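You operate a simulated robot arm through the tools that you are given. There is no shell and no other tool. Be economical: measure what you need, move in short steps, check, and stop when the job is done.

You run a simulated robot arm. Do the job below in one go: nothing can be reset, and whatever is moved stays where it is left.

JOB
Put the packet that says "beans" from the top of the hobby table on the large clear sheet and the packet that says "kale" on top of the tall brown carton. Then push the lid of the blue pot shut.
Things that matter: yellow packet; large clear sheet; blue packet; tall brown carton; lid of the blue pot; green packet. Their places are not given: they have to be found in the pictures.

Only the result counts: the job must be done as asked and must still hold three seconds after the hand-in. Knocking over, shifting, dropping, spilling or breaking anything else fails it. Lids that push on must go on centred and level and be pressed home; caps that screw on are set level and turned clockwise until they are tight.

ROBOT AND FRAMES
A 6-joint arm with a two-finger parallel gripper, fixed in place. Base frame: the origin is at the foot of the arm, x ahead of it, y to its left, z up; the work surface is at about z = 0.74. Readings come in m, rad, newtons and seconds.
With the tool pointing down near the work surface it reaches from about 0.2 to 0.64 m from the base axis. Its first joint turns from -1.152 to 1.152 rad. Payload 2.7 kg.
Tool frame: the origin (TCP) lies between the finger pads and is the grasp point; the fingertips stand 0.023 m ahead of it; z points along the fingers, y is the line along which they close. Largest opening 0.094 m; finger width 0.038, thickness 0.01; the body of the gripper, 0.054 by 0.096 m, starts 0.039 m behind the TCP.
Orientation is that of the tool frame in the base frame, as [roll, pitch, yaw] about the fixed x, y, z axes, in that order (R = Rz(yaw) Ry(pitch) Rx(roll)). With the fingers straight down and closing along the base's y, the tool's x points along the base's -x, its y along +y and its z along -z.

CONTROLS
- The arm moves only by the tool jog_arm. Its argument "steps" is a list of rows, each a list of 3 entries, a list of its own where there are three numbers: the turn, a rotation vector about the base's x, y, z in units of 5 degrees (1.0 is 5 degrees), then the shift along the base's x, y, z in units of 30 mm (1.0 is 30 mm), then the opening, from 0 (shut) to 1 (fully open). In form: [[[ax, ay, az], [dx, dy, dz], gripper], ...]. A call has 1 to 10 rows; each row shifts and turns the commanded pose from where the row before left it. A call with a number of a shift or a turn outside -1 to 1 is refused whole. Rows are played at 5 a second. More than 0.05 m and 0.15 rad between two rows, or a gripper value outside its range, and nothing of the call is played. Where a pose cannot be reached the arm comes as near as it can. A force on the tool above 40 N (or 10 N above the force at the start of the call, whichever is more), or a blocked arm, ends the call early, and 0.2 s more pass. The fingers move at their own pace (about 0.045 m/s each) and stop on an object; they squeeze with about 45 N. The grip force told is the motor's: it shows also when the fingers shut on nothing. Time passes only in rows, and 0.2 s behind the last, so rows that do not move let the fingers close. The reply holds the time, the measured pose of the TCP, the force on the tool along the base axes, the opening and the grip force, in the units named above and with some noise, and new pictures: "views" is both (left out), scene, wrist or none.
- Cameras (640 x 400 px; columns grow to the right, rows downward): "scene" is fixed at [0.0791, -0.4417, 1.3944]; the picture's right is [0.69, -0.72, 0.00], its down [-0.48, -0.46, -0.75] and it looks along [0.54, 0.52, -0.66] (base axes); focal length 354 px, centre (320, 200). "wrist" rides on the gripper at [-0.039, 0, -0.044] in the tool frame; the picture's right is [0.00, -1.00, 0.00], its down [0.97, 0.00, -0.24] and it looks along [0.24, 0.00, 0.97] (tool axes); focal length 218 px, centre (320, 200).
- probe_pixels(camera, pixels): for up to 12 pixels [column, row] of the newest picture of that camera ("zoom" is the newest enlarged one), the place [x, y, z] in the base frame of the surface seen there, good to about 0.002 m. It takes no simulated time.
- enlarge(camera, box): a new picture of the part [left, top, right, bottom] of that camera's present view, enlarged. It takes no simulated time.
- close_job(): hands the job in; it is judged then, once.

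Work in short steps. Measure before you move; look again where a grasp or a placing could have gone wrong, and mend it. You have 80 turns and 120 pictures in all, those below and enlarged ones among them. Open the gripper and draw the arm clear of the work before you hand the job in, unless the task says otherwise; then end with one line.

The tools are called after ">>>" by a JSON object that holds its "api" and its "payload". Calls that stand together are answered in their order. jog_arm: Moves the arm, as the interface text tells. Its arguments: {"type":"object","properties":{"steps":{"type":"array","items":{"type":"array"}},"views":{"type":"string","enum":["both","scene","wrist","none"]}},"required":["steps"]} The other tools are called the same way: probe_pixels (camera, pixels) gives the place of the surface under pixels of a picture; enlarge (camera, box) takes an enlarged picture of a part of a camera's view; close_job () hands the job in.

At the start:

```text
t: 0.0
ee_pos: [0.4029, -0.0695, 1.1336]
ee_rot: [3.141, 0.001, 3.138]
wrist_force: [-0.4, -0.4, 0.1]
gripper_width: 0.094
grasp_force: 0.1
```

scene: 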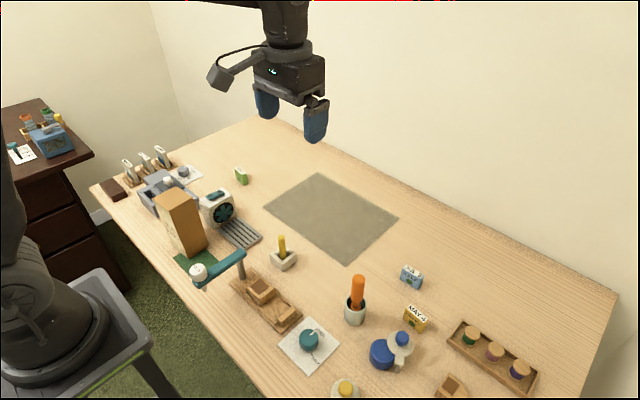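
wrist: 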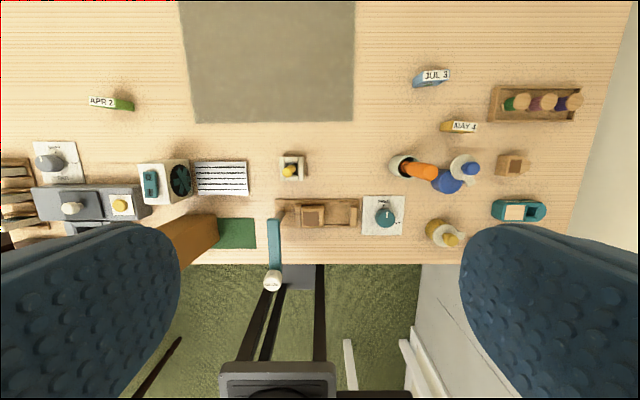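

The pictures show three packets: green near scene (241,176), blue (411,278), yellow (415,318), plus a blue pot near (385,350). I enlarge to read the labels.

>>> {"api": "enlarge", "payload": {"camera": "scene", "box": [340, 250, 460, 380]}}

>>> {"api": "enlarge", "payload": {"camera": "scene", "box": [90, 130, 270, 290]}}

>>> {"api": "enlarge", "payload": {"camera": "wrist", "box": [380, 50, 600, 250]}}

```text
3.08 times, centred on (400, 315) of scene
```

zoom: 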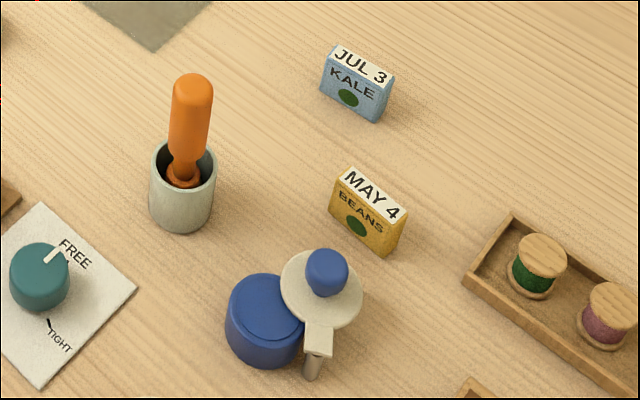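

```text
2.50 times, centred on (180, 210) of scene
```

zoom: 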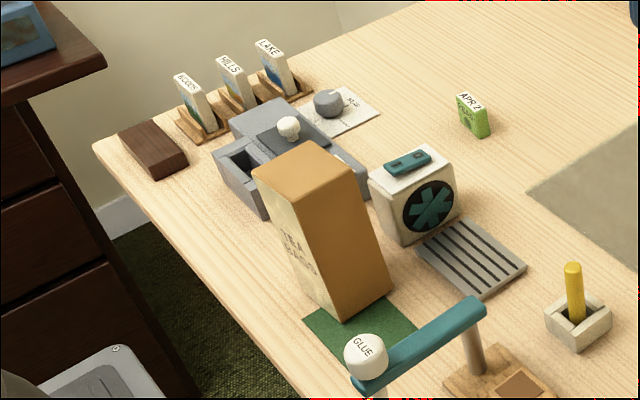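

```text
2.00 times, centred on (490, 150) of wrist
```

zoom: 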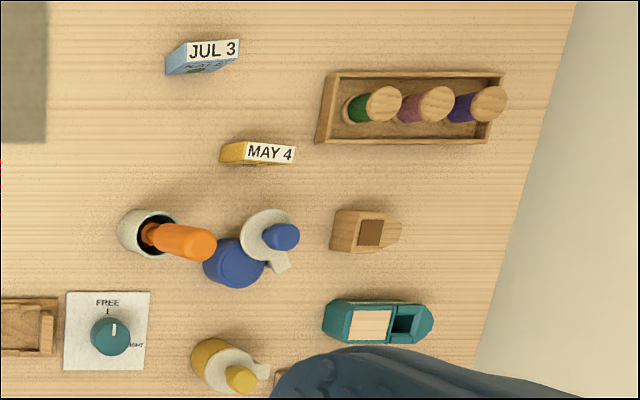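

The yellow packet says BEANS and the blue one KALE. I probe packets, sheet, carton and pot from the scene view, and enlarge the pot.

>>> {"api": "probe_pixels", "payload": {"camera": "scene", "pixels": [[402, 266], [413, 272], [411, 281], [405, 306], [415, 314], [413, 322], [318, 175], [265, 208], [347, 263], [397, 216], [330, 218], [180, 203]]}}

>>> {"api": "enlarge", "payload": {"camera": "scene", "box": [365, 320, 425, 380]}}

>>> {"api": "enlarge", "payload": {"camera": "wrist", "box": [410, 140, 500, 250]}}

```text
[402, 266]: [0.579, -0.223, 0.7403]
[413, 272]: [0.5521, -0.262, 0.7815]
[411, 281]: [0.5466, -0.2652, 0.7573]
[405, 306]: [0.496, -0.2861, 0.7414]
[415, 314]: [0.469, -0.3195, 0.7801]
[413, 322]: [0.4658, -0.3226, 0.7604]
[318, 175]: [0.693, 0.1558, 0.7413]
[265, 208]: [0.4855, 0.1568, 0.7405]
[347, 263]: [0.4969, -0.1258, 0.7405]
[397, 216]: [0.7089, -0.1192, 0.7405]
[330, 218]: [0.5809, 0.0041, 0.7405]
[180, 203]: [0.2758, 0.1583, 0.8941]
```

```text
6.67 times, centred on (395, 350) of scene
```

zoom: 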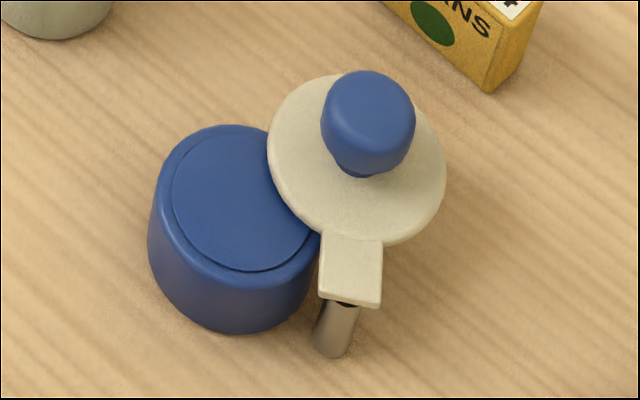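

```text
3.64 times, centred on (455, 195) of wrist
```

zoom: 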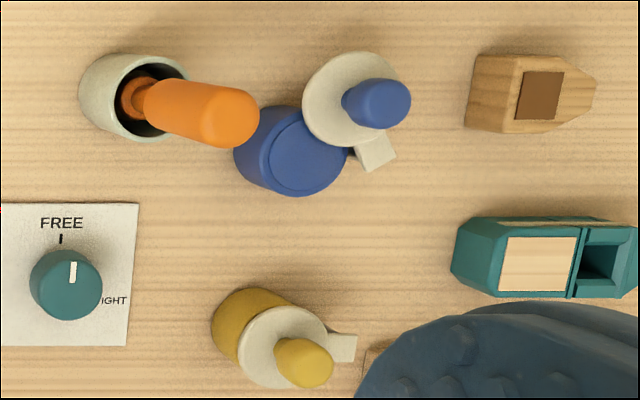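

The blue pot's lid is a pale disc with a knob that swings on a post. I measure its parts, the packet ends and the carton top.

>>> {"api": "enlarge", "payload": {"camera": "scene", "box": [365, 320, 425, 380]}}

>>> {"api": "probe_pixels", "payload": {"camera": "zoom", "pixels": [[240, 190], [175, 190], [310, 230], [245, 268], [235, 135], [368, 95], [360, 125], [350, 250], [350, 290], [280, 130], [440, 170], [335, 340]]}}

>>> {"api": "probe_pixels", "payload": {"camera": "scene", "pixels": [[162, 198], [180, 191], [195, 197], [181, 212], [404, 268], [420, 274], [407, 309], [424, 319], [403, 274], [419, 284], [405, 316], [421, 327]]}}

```text
6.67 times, centred on (395, 350) of scene
```

zoom: 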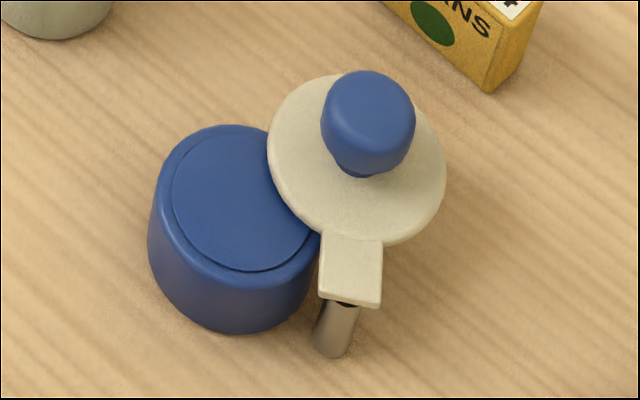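

```text
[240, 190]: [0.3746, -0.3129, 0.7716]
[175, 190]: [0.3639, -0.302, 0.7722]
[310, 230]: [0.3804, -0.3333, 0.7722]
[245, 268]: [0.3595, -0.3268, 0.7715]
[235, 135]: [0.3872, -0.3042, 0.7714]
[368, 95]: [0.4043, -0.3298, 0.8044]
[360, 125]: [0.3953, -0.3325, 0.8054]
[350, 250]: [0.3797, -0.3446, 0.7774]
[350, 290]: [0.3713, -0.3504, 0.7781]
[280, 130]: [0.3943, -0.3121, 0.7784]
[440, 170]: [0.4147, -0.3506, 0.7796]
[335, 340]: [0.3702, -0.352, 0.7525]
```

```text
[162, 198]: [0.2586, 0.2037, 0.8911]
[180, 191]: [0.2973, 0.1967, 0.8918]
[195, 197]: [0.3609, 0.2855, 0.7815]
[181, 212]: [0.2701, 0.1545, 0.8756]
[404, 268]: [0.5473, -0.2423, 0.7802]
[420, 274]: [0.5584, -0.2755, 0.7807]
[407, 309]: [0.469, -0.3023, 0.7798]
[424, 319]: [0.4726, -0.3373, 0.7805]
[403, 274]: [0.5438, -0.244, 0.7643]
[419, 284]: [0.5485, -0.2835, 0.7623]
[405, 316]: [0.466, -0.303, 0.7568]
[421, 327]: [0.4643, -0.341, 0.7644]
```

Yellow packet top is about (0.47,-0.32,0.78), 40 mm wide nearly along y, so I close along x. I turn about -84° and move above it with the gripper half open.

>>> {"api": "jog_arm", "payload": {"steps": [[[0, 0, -1], [0.13, -0.49, -0.39], 0.5], [[0, 0, -1], [0.13, -0.49, -0.39], 0.5], [[0, 0, -1], [0.13, -0.49, -0.39], 0.5], [[0, 0, -1], [0.13, -0.49, -0.39], 0.5], [[0, 0, -1], [0.13, -0.49, -0.39], 0.5], [[0, 0, -1], [0.13, -0.49, -0.39], 0.5], [[0, 0, -1], [0.13, -0.49, -0.39], 0.5], [[0, 0, -1], [0.13, -0.49, -0.39], 0.5], [[0, 0, -1], [0.13, -0.49, -0.39], 0.5]], "views": "none"}}

>>> {"api": "jog_arm", "payload": {"steps": [[[0, 0, -1], [0.13, -0.49, -0.39], 0.5], [[0, 0, -1], [0.13, -0.49, -0.39], 0.5], [[0, 0, -1], [0.13, -0.49, -0.39], 0.5], [[0, 0, -1], [0.13, -0.49, -0.39], 0.5], [[0, 0, -1], [0.13, -0.49, -0.39], 0.5], [[0, 0, -1], [0.13, -0.49, -0.39], 0.5], [[0, 0, -1], [0.13, -0.49, -0.39], 0.5], [[0, 0, -1], [0.13, -0.49, -0.39], 0.5], [[0, 0, 0], [0, 0, 0], 0.5]]}}

```text
t: 2.0
ee_pos: [0.4386, -0.2024, 1.0276]
ee_rot: [-3.141, 0.001, 2.355]
wrist_force: [0.1, 0.3, -0.2]
gripper_width: 0.0471
grasp_force: 0.1
```

```text
t: 4.0
ee_pos: [0.4685, -0.3194, 0.9359]
ee_rot: [-3.141, 0.001, 1.655]
wrist_force: [0.7, 0.2, -0.8]
gripper_width: 0.0469
grasp_force: 0.1
```

scene: 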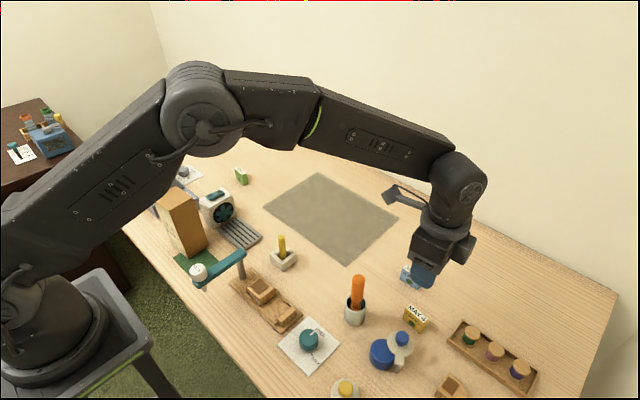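
wrist: 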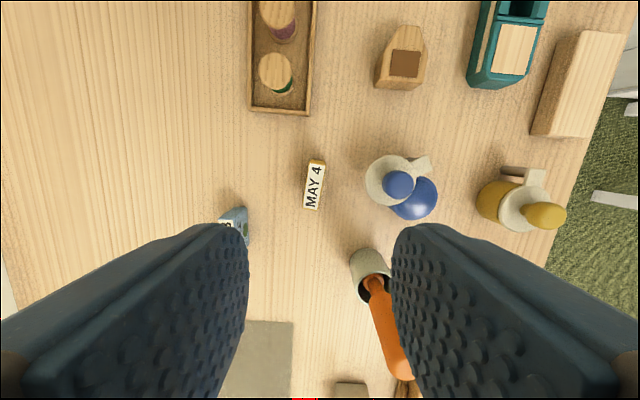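

The packet shows at wrist (315,185). I enlarge it and probe its top corners, plus the screwdriver height.

>>> {"api": "enlarge", "payload": {"camera": "wrist", "box": [270, 140, 370, 230]}}

>>> {"api": "probe_pixels", "payload": {"camera": "wrist", "pixels": [[312, 163], [323, 165], [306, 206], [316, 207], [315, 185], [397, 184], [384, 180], [415, 200], [405, 370], [372, 285]]}}

>>> {"api": "probe_pixels", "payload": {"camera": "scene", "pixels": [[358, 280], [157, 198], [176, 189], [189, 198], [164, 209], [173, 198]]}}

```text
4.44 times, centred on (320, 185) of wrist
```

zoom: 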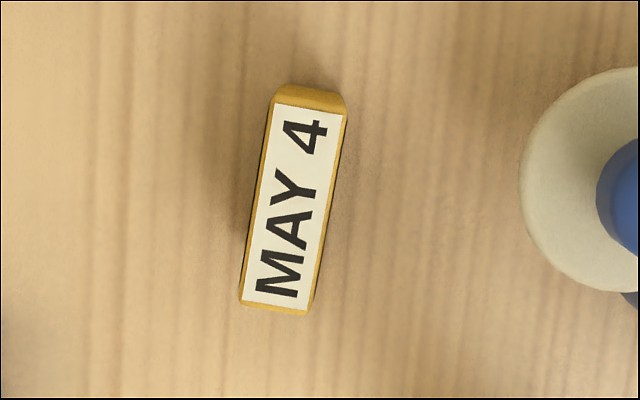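

```text
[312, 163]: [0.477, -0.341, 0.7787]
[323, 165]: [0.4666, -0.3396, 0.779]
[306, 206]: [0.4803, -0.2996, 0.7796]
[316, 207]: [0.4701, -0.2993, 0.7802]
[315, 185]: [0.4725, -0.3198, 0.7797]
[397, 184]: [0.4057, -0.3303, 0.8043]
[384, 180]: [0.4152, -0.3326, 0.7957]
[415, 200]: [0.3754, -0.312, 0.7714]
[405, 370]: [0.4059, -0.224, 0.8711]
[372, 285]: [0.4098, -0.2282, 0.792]
```

```text
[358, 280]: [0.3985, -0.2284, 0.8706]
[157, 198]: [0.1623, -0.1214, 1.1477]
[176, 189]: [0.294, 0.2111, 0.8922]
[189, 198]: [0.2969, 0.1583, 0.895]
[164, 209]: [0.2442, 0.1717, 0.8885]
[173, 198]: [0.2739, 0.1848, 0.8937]
```

Box centre (0.4735,-0.320), its long side at 85°, so I turn a further -9.5°, shift +5 mm in x, and go down to z≈0.774.

>>> {"api": "jog_arm", "payload": {"steps": [[[0, 0, -0.95], [0.17, -0.02, -0.9], 0.5], [[0, 0, -0.95], [0, 0, -0.9], 0.5], [[0, 0, 0], [0, 0, -0.9], 0.5], [[0, 0, 0], [0, 0, -0.9], 0.5], [[0, 0, 0], [0, 0, -0.5], 0.5], [[0, 0, 0], [0, 0, 0], 0.5]]}}

```text
t: 5.4
ee_pos: [0.4728, -0.3155, 0.8133]
ee_rot: [3.141, 0.001, 1.49]
wrist_force: [-0.4, -1.1, 0.5]
gripper_width: 0.0471
grasp_force: 0.1
```

scene: 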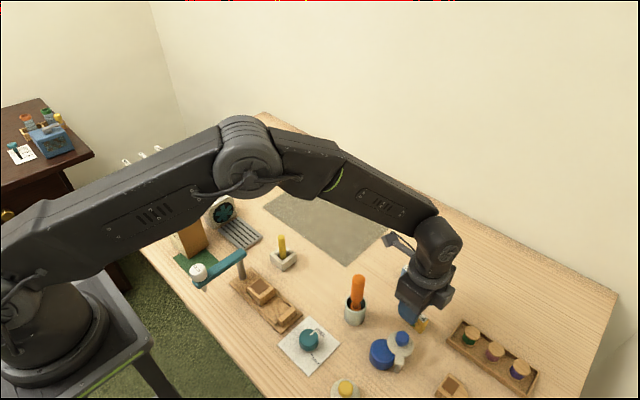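
wrist: 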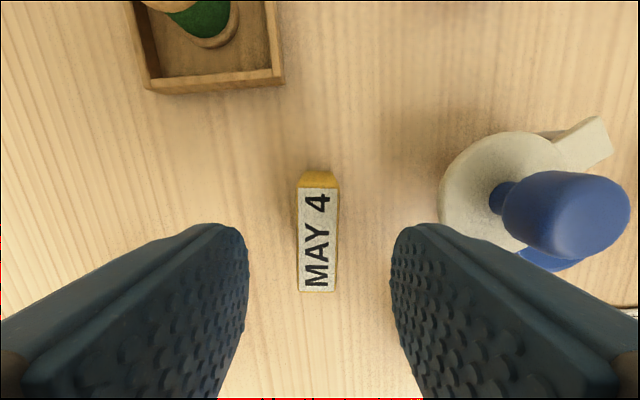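

The packet is centred and square between the fingers. I go down 40 mm and correct y by -4 mm, then close.

>>> {"api": "jog_arm", "payload": {"steps": [[[0, 0, 0], [0, -0.14, -0.67], 0.5], [[0, 0, 0], [0, 0, -0.66], 0.5], [[0, 0, 0], [0, 0, 0], 0.5], [[0, 0, 0], [0, 0, 0], 0], [[0, 0, 0], [0, 0, 0], 0], [[0, 0, 0], [0, 0, 0], 0]]}}

```text
t: 6.8
ee_pos: [0.4753, -0.3214, 0.7735]
ee_rot: [3.141, 0.001, 1.49]
wrist_force: [-0.5, 0.1, -0.3]
gripper_width: 0.0145
grasp_force: 44.3
```

scene: 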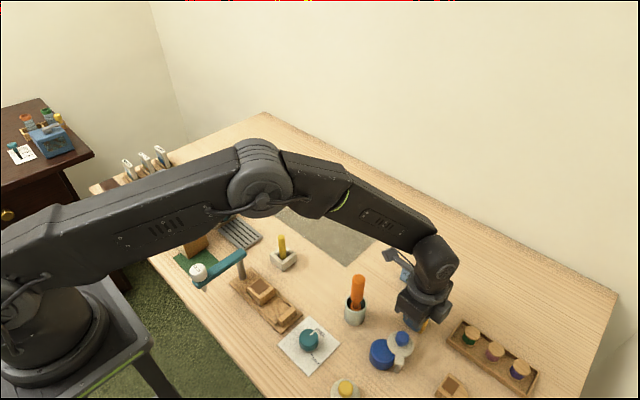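
wrist: 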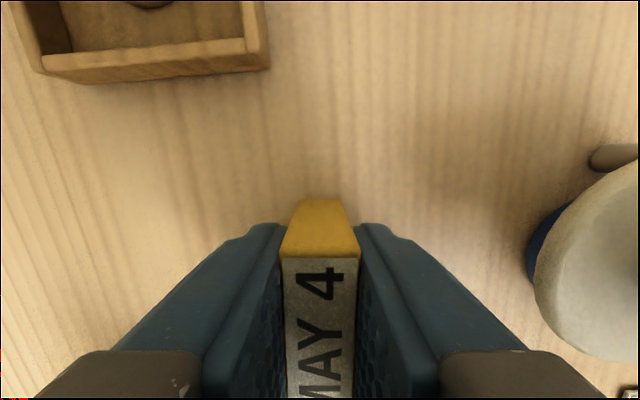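

The packet is held (14.5 mm). I lift it 120 mm and carry it over the sheet centre near (0.58,0.02).

>>> {"api": "jog_arm", "payload": {"steps": [[[0, 0, 0], [0, 0, 0.7], 0], [[0, 0, 0], [0, 0, 1], 0], [[0, 0, 0], [0, 0, 1], 0], [[0, 0, 0], [0, 0, 1], 0], [[0, 0, 0], [0, 0, 0.3], 0], [[0, 0, 0], [0.2, 0.6, 0], 0], [[0, 0, 0], [0.3, 0.95, 0], 0], [[0, 0, 0], [0.3, 0.95, 0], 0], [[0, 0, 0], [0.3, 0.95, 0], 0], [[0, 0, 0], [0.3, 0.95, 0], 0]], "views": "none"}}

>>> {"api": "jog_arm", "payload": {"steps": [[[0, 0, 0], [0.3, 0.95, 0], 0], [[0, 0, 0], [0.3, 0.95, 0], 0], [[0, 0, 0], [0.3, 0.95, 0], 0], [[0, 0, 0], [0.3, 0.95, 0], 0], [[0, 0, 0], [0.3, 0.95, 0], 0], [[0, 0, 0], [0.3, 0.95, 0], 0], [[0, 0, 0], [0.3, 0.95, 0], 0], [[0, 0, 0], [0, 0.3, 0], 0], [[0, 0, 0], [0, 0, 0], 0]]}}

```text
t: 9.0
ee_pos: [0.5147, -0.1892, 0.893]
ee_rot: [-3.141, 0.002, 1.491]
wrist_force: [0.4, -0.1, 0.2]
gripper_width: 0.0147
grasp_force: 44.8
```

```text
t: 11.0
ee_pos: [0.5802, 0.0176, 0.8912]
ee_rot: [3.141, 0.001, 1.49]
wrist_force: [-1.0, 0.7, -0.1]
gripper_width: 0.0144
grasp_force: 45.0
```

scene: 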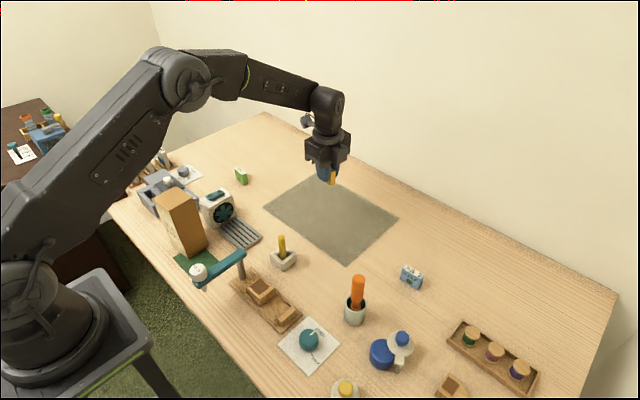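
wrist: 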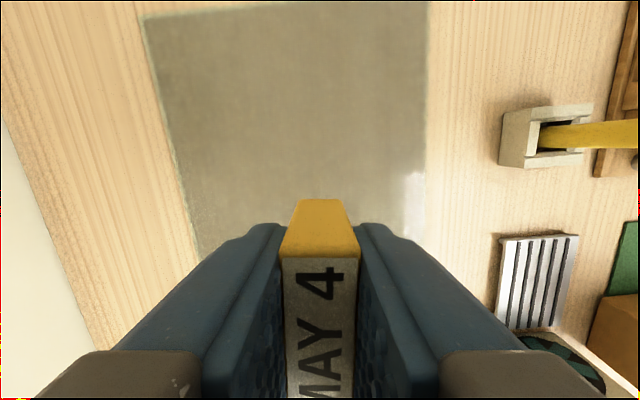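

It is over the sheet. I go down to about 2 mm above the grasp height, reading the force.

>>> {"api": "jog_arm", "payload": {"steps": [[[0, 0, 0], [0, 0, -1], 0], [[0, 0, 0], [0, 0, -1], 0], [[0, 0, 0], [0, 0, -1], 0], [[0, 0, 0], [0, 0, -0.5], 0], [[0, 0, 0], [0, 0, -0.3], 0], [[0, 0, 0], [0, 0, 0], 0], [[0, 0, 0], [0, 0, 0], 0]], "views": "none"}}

```text
t: 12.6
ee_pos: [0.5793, 0.0175, 0.7791]
ee_rot: [3.141, 0.003, 1.491]
wrist_force: [-0.4, -0.1, -0.6]
gripper_width: 0.0145
grasp_force: 45.1
```

No contact yet at z=0.779; I creep down 5 mm more.

>>> {"api": "jog_arm", "payload": {"steps": [[[0, 0, 0], [0, 0, -0.07], 0], [[0, 0, 0], [0, 0, -0.05], 0], [[0, 0, 0], [0, 0, -0.04], 0], [[0, 0, 0], [0, 0, 0], 0]], "views": "wrist"}}

```text
t: 13.6
ee_pos: [0.5801, 0.0166, 0.7777]
ee_rot: [3.135, 0.002, 1.492]
wrist_force: [-3.4, 3.5, 30.0]
gripper_width: 0.0145
grasp_force: 44.7
```

wrist: 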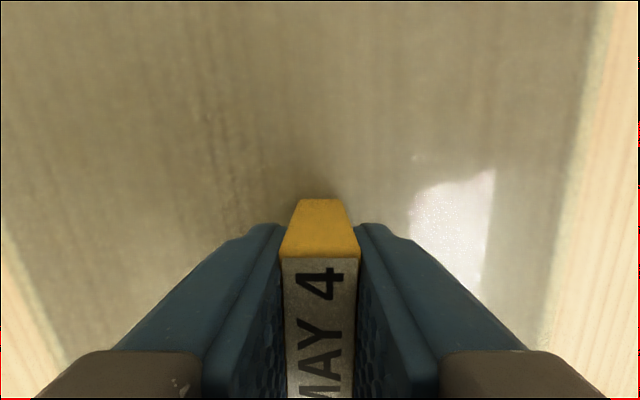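

Contact (30 N). I ease up 3 mm, open to 0.4 and lift away.

>>> {"api": "jog_arm", "payload": {"steps": [[[0, 0, 0], [0, 0, 0.11], 0], [[0, 0, 0], [0, 0, 0], 0], [[0, 0, 0], [0, 0, 0], 0.4], [[0, 0, 0], [0, 0, 0], 0.4], [[0, 0, 0], [0, 0, 0.6], 0.4], [[0, 0, 0], [0, 0, 1], 0.4], [[0, 0, 0], [0, 0, 1], 0.4], [[0, 0, 0], [0, 0, 1], 0.4], [[0, 0, 0], [0, 0, 1], 0.5], [[0, 0, 0], [0, 0, 0], 0.5]]}}

```text
t: 15.8
ee_pos: [0.5779, 0.0176, 0.9151]
ee_rot: [3.14, 0.001, 1.492]
wrist_force: [-0.3, -0.3, -0.3]
gripper_width: 0.0468
grasp_force: 0.0
```

scene: 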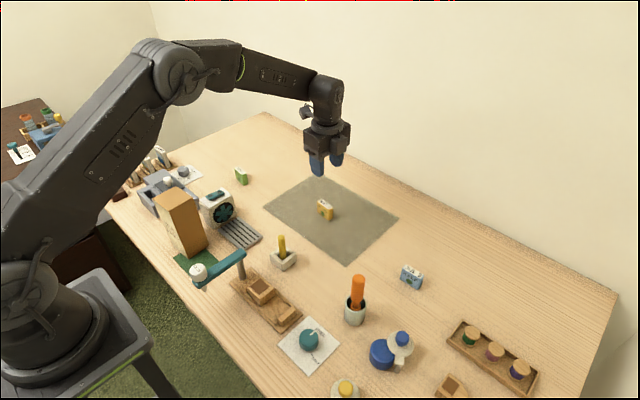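
wrist: 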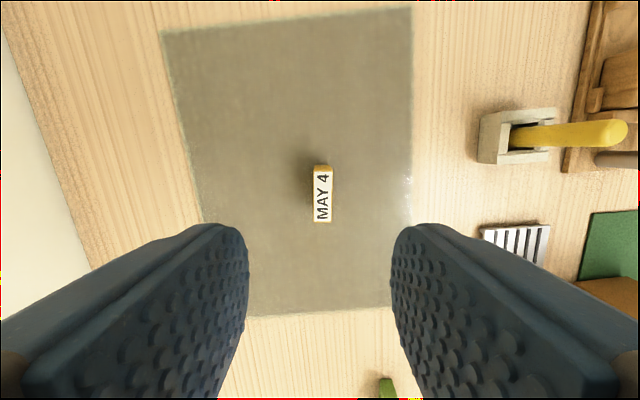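

The beans packet stands on the sheet. I move back over the kale packet near (0.553,-0.262).

>>> {"api": "jog_arm", "payload": {"steps": [[[0, 0, 0], [-0.08, -0.6, 0], 0.5], [[0, 0, 0], [-0.08, -0.97, 0], 0.5], [[0, 0, 0], [-0.08, -0.97, 0], 0.5], [[0, 0, 0], [-0.08, -0.97, 0], 0.5], [[0, 0, 0], [-0.08, -0.97, 0], 0.5], [[0, 0, 0], [-0.08, -0.97, 0], 0.5], [[0, 0, 0], [-0.08, -0.97, 0], 0.5], [[0, 0, 0], [-0.08, -0.97, 0], 0.5], [[0, 0, 0], [-0.08, -0.97, 0], 0.5], [[0, 0, 0], [-0.08, -0.97, 0], 0.5]], "views": "wrist"}}

```text
t: 18.0
ee_pos: [0.5556, -0.2628, 0.9155]
ee_rot: [-3.141, 0.003, 1.492]
wrist_force: [-0.3, 0.2, -0.2]
gripper_width: 0.0471
grasp_force: 0.1
```

wrist: 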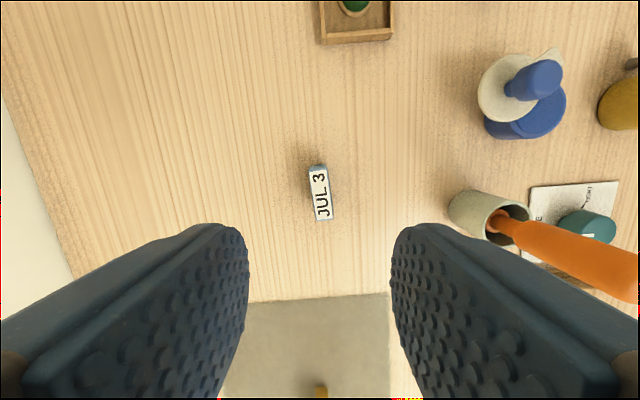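

The kale packet shows at wrist (320,193). I enlarge it and probe its corners.

>>> {"api": "enlarge", "payload": {"camera": "wrist", "box": [280, 150, 360, 230]}}

>>> {"api": "probe_pixels", "payload": {"camera": "wrist", "pixels": [[311, 172], [326, 171], [317, 218], [331, 217], [321, 195]]}}

```text
5.00 times, centred on (320, 190) of wrist
```

zoom: 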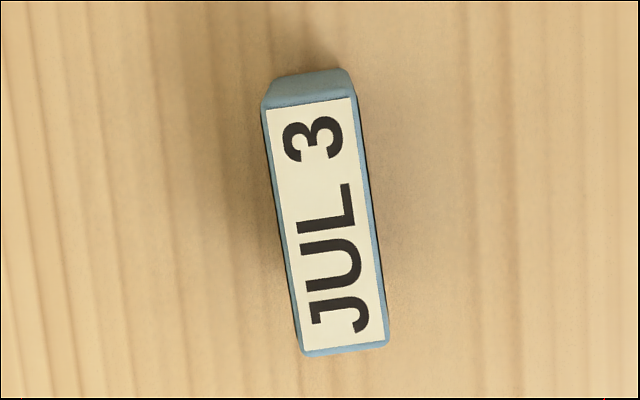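

```text
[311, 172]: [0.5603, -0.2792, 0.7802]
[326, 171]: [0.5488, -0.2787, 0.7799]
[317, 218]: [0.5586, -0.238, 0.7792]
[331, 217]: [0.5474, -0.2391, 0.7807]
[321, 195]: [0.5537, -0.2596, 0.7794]
```

Its long side is at about 93°, centre (0.5537,-0.259). I turn +7.5° and descend to z≈0.774 in stages.

>>> {"api": "jog_arm", "payload": {"steps": [[[0, 0, 0.75], [-0.06, 0.12, -0.8], 0.5], [[0, 0, 0.75], [0, 0, -0.9], 0.5], [[0, 0, 0], [0, 0, -0.9], 0.5], [[0, 0, 0], [0, 0, -0.8], 0.5], [[0, 0, 0], [0, 0, 0], 0.5]], "views": "wrist"}}

```text
t: 19.2
ee_pos: [0.5552, -0.2594, 0.8116]
ee_rot: [-3.141, 0.002, 1.621]
wrist_force: [0.1, 0.2, -1.1]
gripper_width: 0.0471
grasp_force: 0.1
```

wrist: 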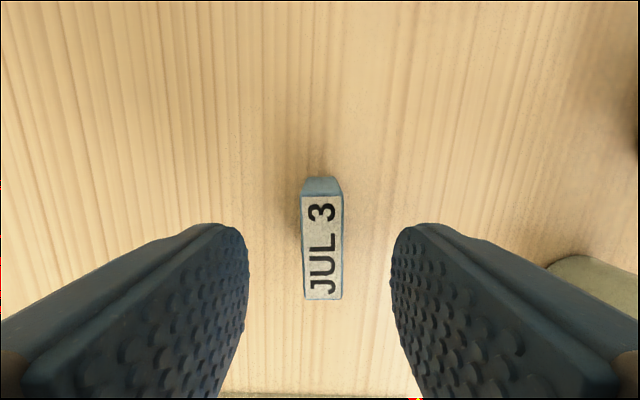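

The packet is centred and square. I go down 38 mm and close.

>>> {"api": "jog_arm", "payload": {"steps": [[[0, 0, 0], [-0.03, 0, -0.67], 0.5], [[0, 0, 0], [0, 0, -0.6], 0.5], [[0, 0, 0], [0, 0, 0], 0.5], [[0, 0, 0], [0, 0, 0], 0], [[0, 0, 0], [0, 0, 0], 0], [[0, 0, 0], [0, 0, 0], 0]], "views": "wrist"}}

```text
t: 20.6
ee_pos: [0.555, -0.2578, 0.7748]
ee_rot: [-3.141, 0.001, 1.621]
wrist_force: [0.4, 0.1, -0.6]
gripper_width: 0.0148
grasp_force: 44.5
```

wrist: 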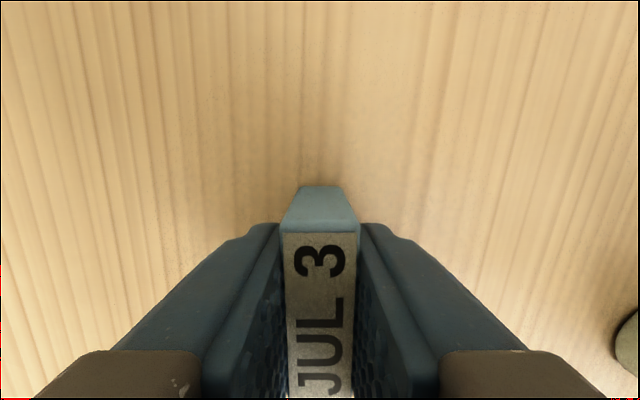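

Held (14.8 mm). I lift 210 mm and carry toward the carton, stopping short to measure its top.

>>> {"api": "jog_arm", "payload": {"steps": [[[0, 0, 0], [0, 0, 0.6], 0], [[0, 0, 0], [0, 0, 1], 0], [[0, 0, 0], [0, 0, 1], 0], [[0, 0, 0], [0, 0, 1], 0], [[0, 0, 0], [0, 0, 1], 0], [[0, 0, 0], [0, 0, 1], 0], [[0, 0, 0], [0, 0, 1], 0], [[0, 0, 0], [0, 0, 0.5], 0], [[0, 0, 0], [-0.4, 0.6, 0], 0], [[0, 0, 0], [-0.62, 0.95, 0], 0]], "views": "none"}}

>>> {"api": "jog_arm", "payload": {"steps": [[[0, 0, 0], [-0.62, 0.95, 0], 0], [[0, 0, 0], [-0.62, 0.95, 0], 0], [[0, 0, 0], [-0.62, 0.95, 0], 0], [[0, 0, 0], [-0.62, 0.95, 0], 0], [[0, 0, 0], [-0.62, 0.95, 0], 0], [[0, 0, 0], [-0.62, 0.95, 0], 0], [[0, 0, 0], [-0.62, 0.95, 0], 0], [[0, 0, 0], [-0.62, 0.95, 0], 0], [[0, 0, 0], [-0.4, 0.6, 0], 0], [[0, 0, 0], [0, 0, 0], 0]]}}

```text
t: 22.8
ee_pos: [0.5196, -0.2129, 0.9854]
ee_rot: [-3.141, 0.002, 1.623]
wrist_force: [-1.0, 0.7, -0.6]
gripper_width: 0.0146
grasp_force: 45.0
```

```text
t: 25.0
ee_pos: [0.3602, 0.0327, 0.9853]
ee_rot: [-3.141, 0.0, 1.622]
wrist_force: [0.8, -0.1, 0.0]
gripper_width: 0.0147
grasp_force: 45.2
```

scene: 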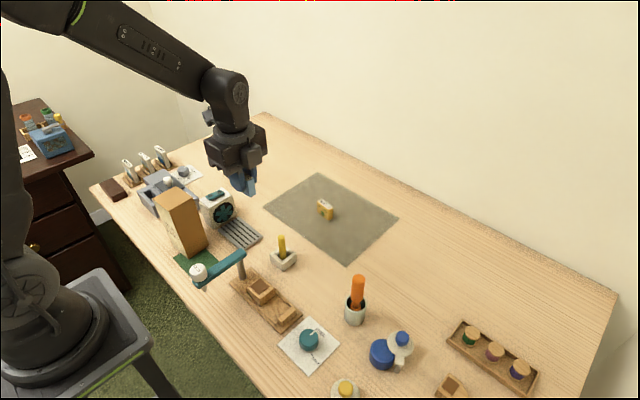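
wrist: 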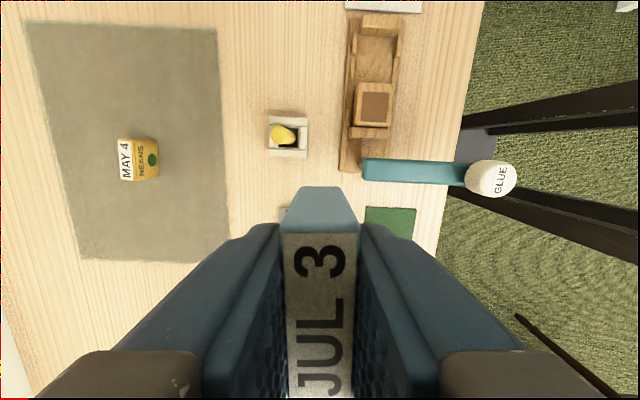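

The carton top shows clear at scene about (175,198). I enlarge it and probe the corners.

>>> {"api": "enlarge", "payload": {"camera": "scene", "box": [150, 180, 210, 260]}}

```text
5.00 times, centred on (180, 220) of scene
```

zoom: 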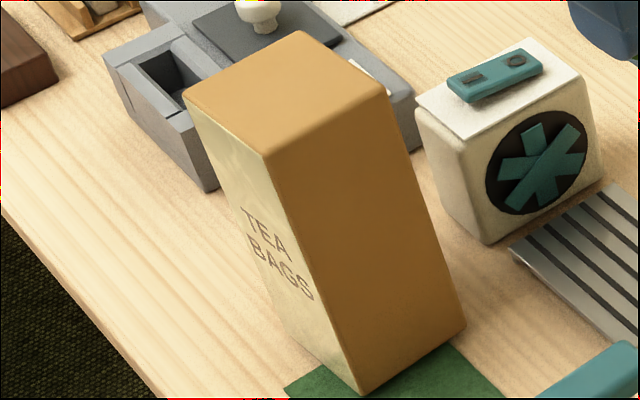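

I probe just inside each top corner.

>>> {"api": "probe_pixels", "payload": {"camera": "zoom", "pixels": [[192, 95], [300, 37], [380, 91], [265, 150], [284, 94], [462, 325], [363, 388], [500, 88]]}}

```text
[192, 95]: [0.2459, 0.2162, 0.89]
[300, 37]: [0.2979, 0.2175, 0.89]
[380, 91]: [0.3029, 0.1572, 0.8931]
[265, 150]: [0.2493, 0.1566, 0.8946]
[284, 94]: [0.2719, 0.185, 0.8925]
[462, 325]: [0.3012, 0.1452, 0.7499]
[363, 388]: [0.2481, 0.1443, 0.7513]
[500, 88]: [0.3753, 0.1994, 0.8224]
```

Carton top centre is (0.274,0.187), z≈0.892, sides along the axes. I move over it and come down with the packet bottom about 1 cm above.

>>> {"api": "jog_arm", "payload": {"steps": [[[0, 0, 0], [-0.3, 0.53, 0], 0], [[0, 0, 0], [-0.5, 0.9, 0], 0], [[0, 0, 0], [-0.5, 0.9, 0], 0], [[0, 0, 0], [-0.5, 0.9, 0], 0], [[0, 0, 0], [-0.5, 0.9, 0], 0], [[0, 0, 0], [-0.37, 0.6, 0], 0], [[0, 0, 0], [-0.2, 0.3, 0], 0], [[0, 0, 0], [0, 0, -0.8], 0], [[0, 0, 0], [0, 0, -0.6], 0], [[0, 0, 0], [0, 0, 0], 0]]}}

```text
t: 27.2
ee_pos: [0.2749, 0.1881, 0.9469]
ee_rot: [3.141, 0.001, 1.621]
wrist_force: [0.4, 0.3, 0.6]
gripper_width: 0.0144
grasp_force: 45.0
```

scene: 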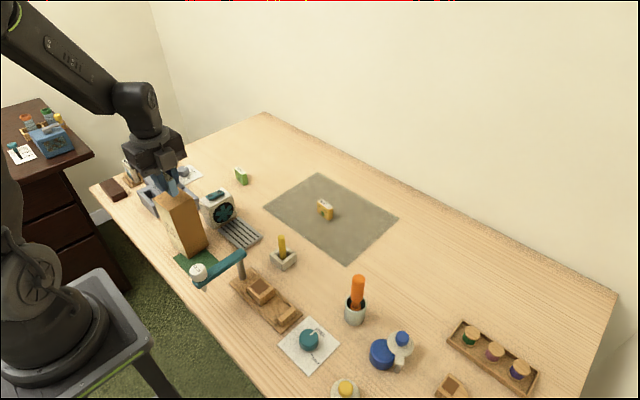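
wrist: 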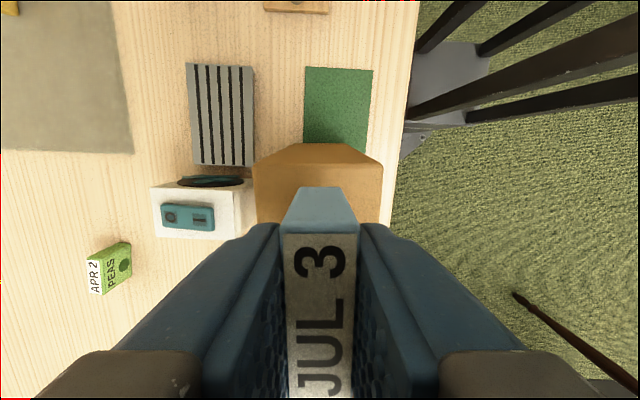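

It is over the carton top centre. I lower in small steps toward the expected contact at z≈0.927.

>>> {"api": "jog_arm", "payload": {"steps": [[[0, 0, 0], [0, 0, -0.3], 0], [[0, 0, 0], [0, 0, -0.15], 0], [[0, 0, 0], [0, 0, -0.08], 0], [[0, 0, 0], [0, 0, 0], 0], [[0, 0, 0], [0, 0, 0], 0]], "views": "none"}}

```text
t: 28.4
ee_pos: [0.2752, 0.1844, 0.9292]
ee_rot: [-3.141, 0.003, 1.62]
wrist_force: [-0.5, -0.2, 0.4]
gripper_width: 0.0143
grasp_force: 44.9
```

No contact at 0.929; I creep 1 mm at a time.

>>> {"api": "jog_arm", "payload": {"steps": [[[0, 0, 0], [0, 0, -0.035], 0], [[0, 0, 0], [0, 0, 0], 0]], "views": "none"}}

>>> {"api": "jog_arm", "payload": {"steps": [[[0, 0, 0], [0, 0, -0.035], 0], [[0, 0, 0], [0, 0, 0], 0]], "views": "scene"}}

```text
t: 29.0
ee_pos: [0.2757, 0.1849, 0.9285]
ee_rot: [-3.141, 0.002, 1.62]
wrist_force: [-1.1, -0.6, 4.9]
gripper_width: 0.0146
grasp_force: 45.1
```

```text
t: 29.6
ee_pos: [0.2742, 0.1842, 0.9272]
ee_rot: [3.14, -0.001, 1.623]
wrist_force: [1.8, -2.2, 11.8]
gripper_width: 0.0144
grasp_force: 45.3
```

scene: 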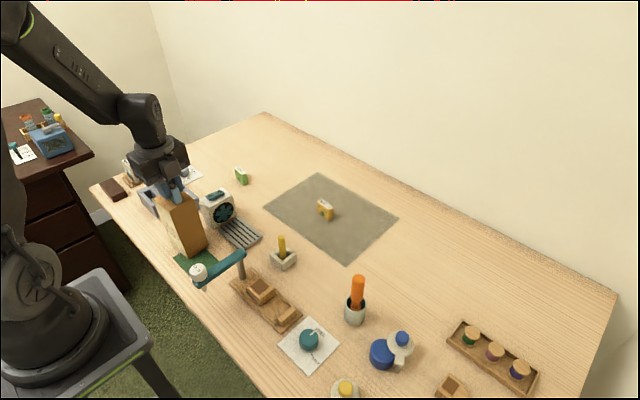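

Contact (12 N). I ease up 1 mm, open to 0.38, and lift away straight up.

>>> {"api": "jog_arm", "payload": {"steps": [[[0, 0, 0], [0, 0, 0.04], 0], [[0, 0, 0], [0, 0, 0], 0.25], [[0, 0, 0], [0, 0, 0], 0.38], [[0, 0, 0], [0, 0, 0], 0.38], [[0, 0, 0], [0, 0, 0.5], 0.38], [[0, 0, 0], [0, 0, 1], 0.38], [[0, 0, 0], [0, 0, 1], 0.38], [[0, 0, 0], [0, 0, 1], 0.38], [[0, 0, 0], [0, 0, 0], 0.38]]}}

```text
t: 31.6
ee_pos: [0.2738, 0.1817, 1.0345]
ee_rot: [-3.14, 0.003, 1.621]
wrist_force: [-0.3, -0.2, 0.9]
gripper_width: 0.0357
grasp_force: 0.1
```

scene: 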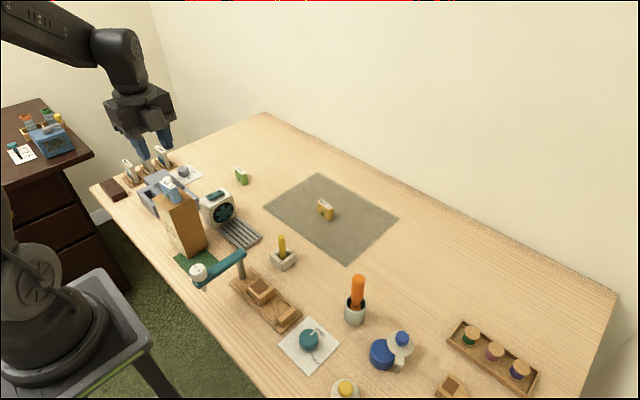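
wrist: 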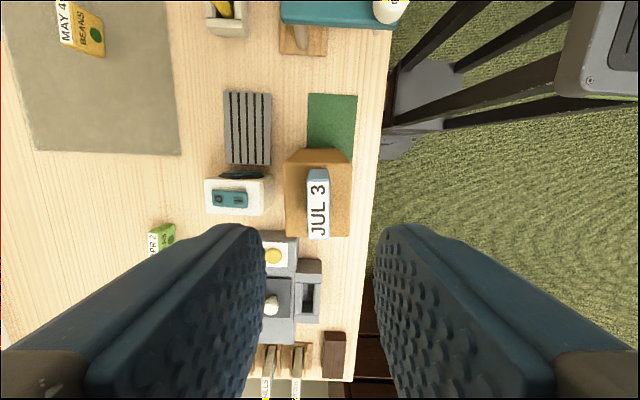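

Kale packet stands on the carton. Now I travel to the blue pot's knob near (0.40,-0.332), staying high, and zoom to verify the kale packet.

>>> {"api": "enlarge", "payload": {"camera": "scene", "box": [140, 160, 220, 260]}}

>>> {"api": "jog_arm", "payload": {"steps": [[[0, 0, 0], [0.2, -0.6, 0], 0.5], [[0, 0, 0], [0.25, -1, 0], 0.5], [[0, 0, 0], [0.25, -1, 0], 0.5], [[0, 0, 0], [0.25, -1, 0], 0.5], [[0, 0, 0], [0.25, -1, 0], 0.5], [[0, 0, 0], [0.25, -1, 0], 0.5], [[0, 0, 0], [0.25, -1, 0], 0.5], [[0, 0, 0], [0.25, -1, 0], 0.5], [[0, 0, 0], [0.25, -1, 0], 0.5], [[0, 0, 0], [0.25, -1, 0], 0.5]], "views": "none"}}

>>> {"api": "jog_arm", "payload": {"steps": [[[0, 0, 0], [0.25, -1, 0], 0.5], [[0, 0, 0], [0.25, -1, 0], 0.5], [[0, 0, 0], [0.25, -1, 0], 0.5], [[0, 0, 0], [0.25, -1, 0], 0.5], [[0, 0, 0], [0.25, -1, 0], 0.5], [[0, 0, 0], [0.25, -1, 0], 0.5], [[0, 0, 0], [0.25, -1, 0], 0.5], [[0, 0, 0], [0.0, -0.5, -0.9], 0.5], [[0, 0, 0], [0, 0, -0.9], 0.5], [[0, 0, 0], [0, 0, -0.9], 0.5]]}}

```text
4.00 times, centred on (180, 210) of scene
```

zoom: 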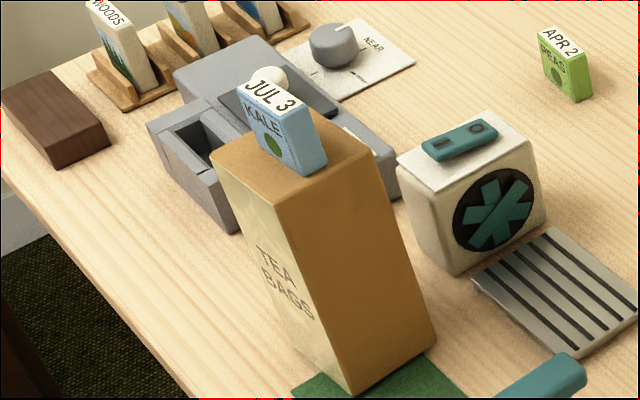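

```text
t: 33.8
ee_pos: [0.3473, -0.1052, 1.0335]
ee_rot: [-3.14, 0.003, 1.622]
wrist_force: [-0.3, -0.2, -0.2]
gripper_width: 0.0471
grasp_force: 0.0
```

```text
t: 36.0
ee_pos: [0.3985, -0.3308, 0.9529]
ee_rot: [-3.142, 0.002, 1.622]
wrist_force: [0.1, -0.5, 0.3]
gripper_width: 0.0469
grasp_force: 0.2
```

scene: 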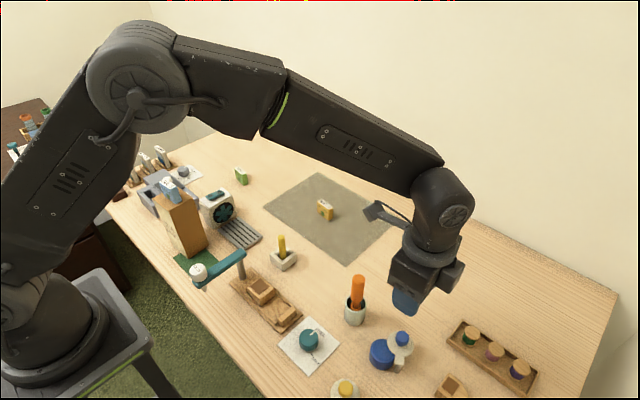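
wrist: 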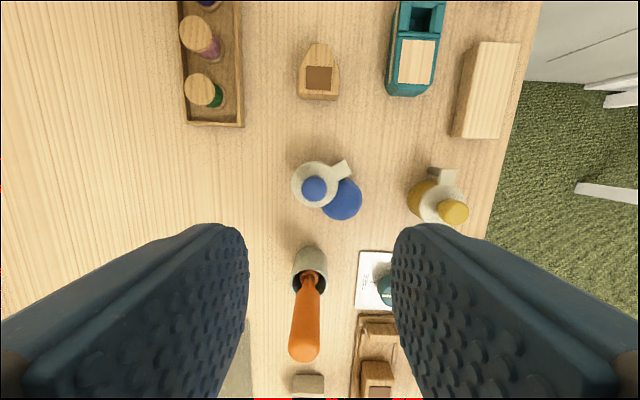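

Kale is fine. I enlarge and probe the pot from here: knob at wrist (314,189), pot (343,200).

>>> {"api": "enlarge", "payload": {"camera": "wrist", "box": [280, 140, 380, 230]}}

>>> {"api": "probe_pixels", "payload": {"camera": "zoom", "pixels": [[240, 217], [295, 217], [270, 190], [267, 240], [187, 200], [260, 105], [335, 165], [400, 145], [420, 300], [470, 270], [420, 350], [360, 320]]}}

>>> {"api": "probe_pixels", "payload": {"camera": "wrist", "pixels": [[304, 350], [310, 285], [310, 252], [308, 320]]}}

```text
4.44 times, centred on (330, 185) of wrist
```

zoom: 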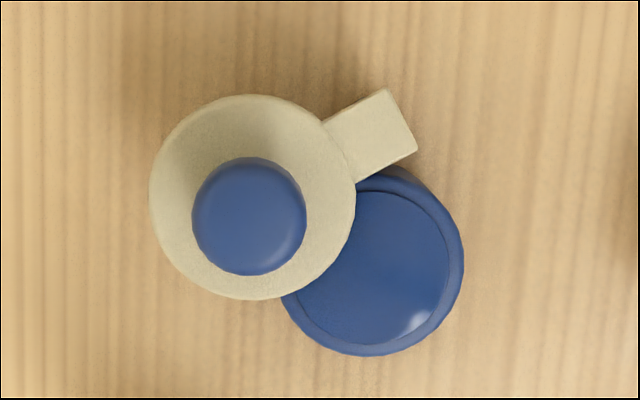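

```text
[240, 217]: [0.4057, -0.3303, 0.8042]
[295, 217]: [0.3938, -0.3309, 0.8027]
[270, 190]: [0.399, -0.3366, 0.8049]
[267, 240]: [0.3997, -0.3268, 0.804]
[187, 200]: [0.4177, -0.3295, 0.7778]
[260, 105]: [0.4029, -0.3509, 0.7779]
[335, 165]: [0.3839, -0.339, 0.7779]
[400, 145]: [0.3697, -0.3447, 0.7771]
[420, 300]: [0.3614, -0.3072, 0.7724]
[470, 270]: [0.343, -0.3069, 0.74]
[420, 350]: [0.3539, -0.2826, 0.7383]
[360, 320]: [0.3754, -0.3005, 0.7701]
```

```text
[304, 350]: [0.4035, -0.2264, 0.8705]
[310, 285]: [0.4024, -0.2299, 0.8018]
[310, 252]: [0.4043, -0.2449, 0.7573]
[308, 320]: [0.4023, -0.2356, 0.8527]
```

Knob centre is (0.3995,-0.331), Ø25 mm, top z 0.804; the lid plate top is at 0.778 and the pot centre about (0.3715,-0.314). I straddle the knob with the fingers along x, descending to tips ≈0.786.

>>> {"api": "jog_arm", "payload": {"steps": [[[0, 0, 0], [0.04, 0.1, -0.9], 0.5], [[0, 0, 0], [0, 0, -0.9], 0.5], [[0, 0, 0], [0, 0, -0.9], 0.5], [[0, 0, 0], [0, 0, -0.5], 0.5], [[0, 0, 0], [0, 0, 0], 0.5]], "views": "wrist"}}

```text
t: 37.2
ee_pos: [0.4002, -0.3234, 0.8546]
ee_rot: [3.141, 0.0, 1.62]
wrist_force: [-0.3, 0.6, -0.9]
gripper_width: 0.0471
grasp_force: 0.2
```

wrist: 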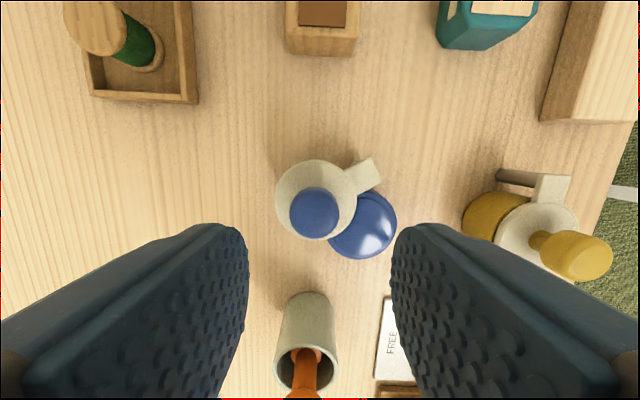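

The knob is centred between the fingers in x. I descend 46 mm more.

>>> {"api": "jog_arm", "payload": {"steps": [[[0, 0, 0], [0, -0.1, -0.7], 0.5], [[0, 0, 0], [0, 0, -0.5], 0.5], [[0, 0, 0], [0, 0, -0.33], 0.5], [[0, 0, 0], [0, 0, 0], 0.5]], "views": "both"}}

```text
t: 38.2
ee_pos: [0.4022, -0.3282, 0.8089]
ee_rot: [3.141, 0.001, 1.62]
wrist_force: [0.3, 0.2, 0.2]
gripper_width: 0.0469
grasp_force: 0.2
```

scene: 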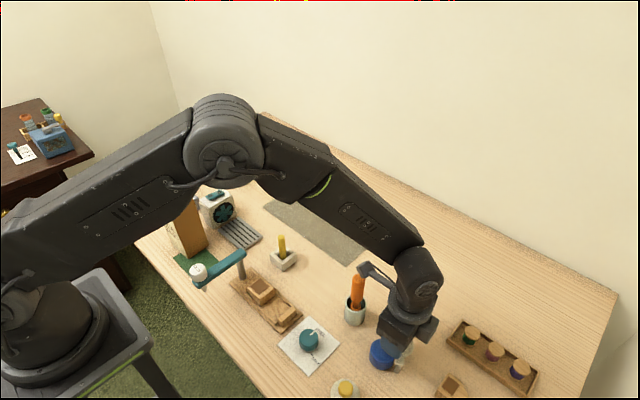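
wrist: 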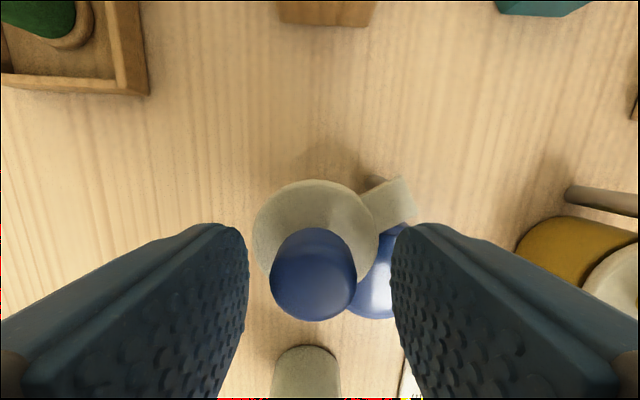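

In the scene view a bracket on the wrist near (365,270) looks close to the screwdriver handle (357,285). I probe both.

>>> {"api": "enlarge", "payload": {"camera": "scene", "box": [330, 245, 450, 375]}}

>>> {"api": "probe_pixels", "payload": {"camera": "scene", "pixels": [[364, 268], [375, 272], [390, 280], [357, 280], [357, 290], [400, 325]]}}

```text
3.08 times, centred on (390, 310) of scene
```

zoom: 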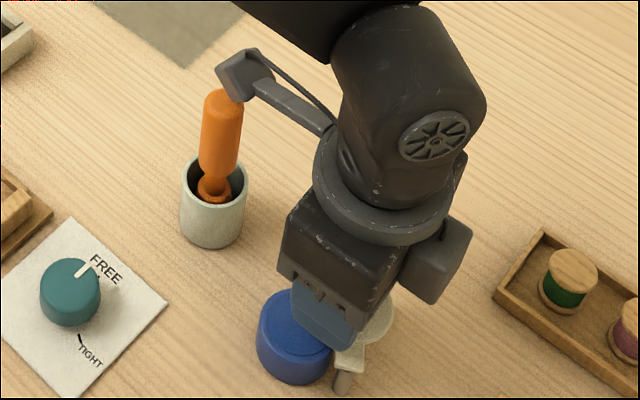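

```text
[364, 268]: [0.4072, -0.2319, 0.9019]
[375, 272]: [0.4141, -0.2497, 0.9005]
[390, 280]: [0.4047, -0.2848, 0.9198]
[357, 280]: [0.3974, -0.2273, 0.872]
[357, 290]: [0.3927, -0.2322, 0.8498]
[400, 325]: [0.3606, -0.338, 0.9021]
```

The bracket clears the handle top (0.873) but by little, so I raise 6 mm first (still 12 mm on the knob), then push -x with the far finger in small steps.

>>> {"api": "jog_arm", "payload": {"steps": [[[0, 0, 0], [0, 0, 0.2], 0.5], [[0, 0, 0], [-0.25, 0.05, 0], 0.5], [[0, 0, 0], [-0.2, 0.05, 0], 0.5], [[0, 0, 0], [-0.2, 0.05, 0], 0.5], [[0, 0, 0], [-0.2, 0.1, 0], 0.5], [[0, 0, 0], [0, 0, 0], 0.5]]}}

```text
t: 39.6
ee_pos: [0.3775, -0.3216, 0.8162]
ee_rot: [-3.139, 0.0, 1.623]
wrist_force: [0.3, 0.4, -0.6]
gripper_width: 0.0471
grasp_force: 0.2
```

scene: 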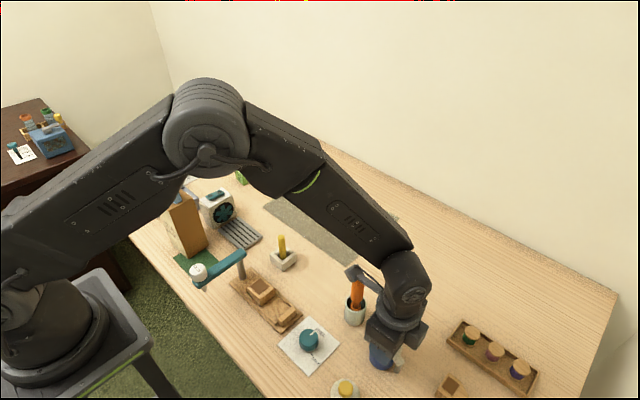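
wrist: 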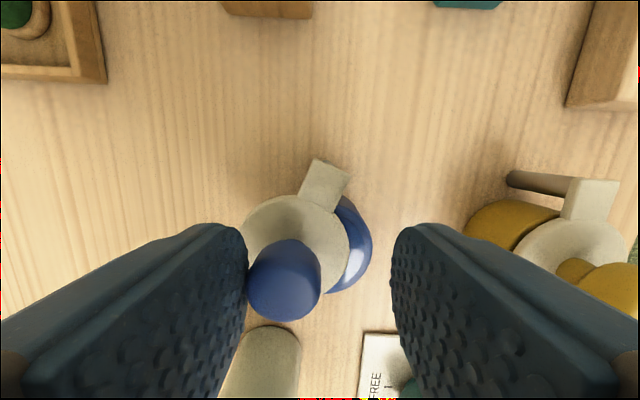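

The lid turns with the push. I check the yellow pot's clearance to the right finger before going on.

>>> {"api": "probe_pixels", "payload": {"camera": "wrist", "pixels": [[518, 250], [565, 270], [600, 285], [570, 200], [295, 285], [325, 180], [260, 285]]}}

```text
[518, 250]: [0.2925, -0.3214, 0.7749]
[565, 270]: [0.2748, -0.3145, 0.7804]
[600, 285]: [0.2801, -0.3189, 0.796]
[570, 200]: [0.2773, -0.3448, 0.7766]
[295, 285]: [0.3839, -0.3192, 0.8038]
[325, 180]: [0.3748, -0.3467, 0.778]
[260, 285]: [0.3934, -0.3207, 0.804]
```

Yellow's lid starts at x≈0.293, the finger ends at 0.327: clear. I push 12 mm further in small steps.

>>> {"api": "jog_arm", "payload": {"steps": [[[0, 0, 0], [-0.12, 0.07, 0], 0.5], [[0, 0, 0], [-0.12, 0.06, 0], 0.5], [[0, 0, 0], [-0.12, 0.06, 0], 0.5], [[0, 0, 0], [-0.06, 0, 0], 0.5], [[0, 0, 0], [0, 0, 0], 0.5]]}}

```text
t: 40.8
ee_pos: [0.3654, -0.3149, 0.8162]
ee_rot: [-3.141, 0.001, 1.622]
wrist_force: [-0.1, -0.3, -0.8]
gripper_width: 0.0468
grasp_force: 0.1
```

scene: 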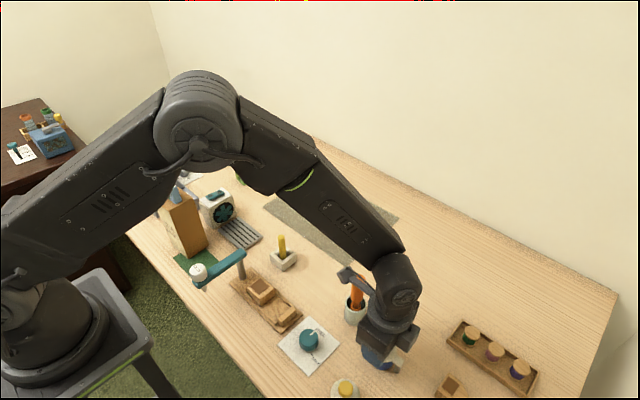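
wrist: 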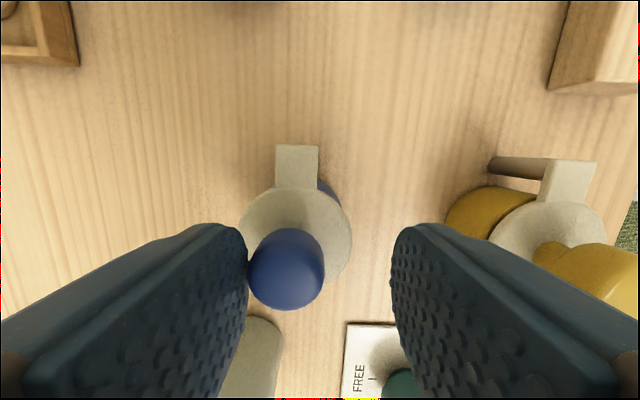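

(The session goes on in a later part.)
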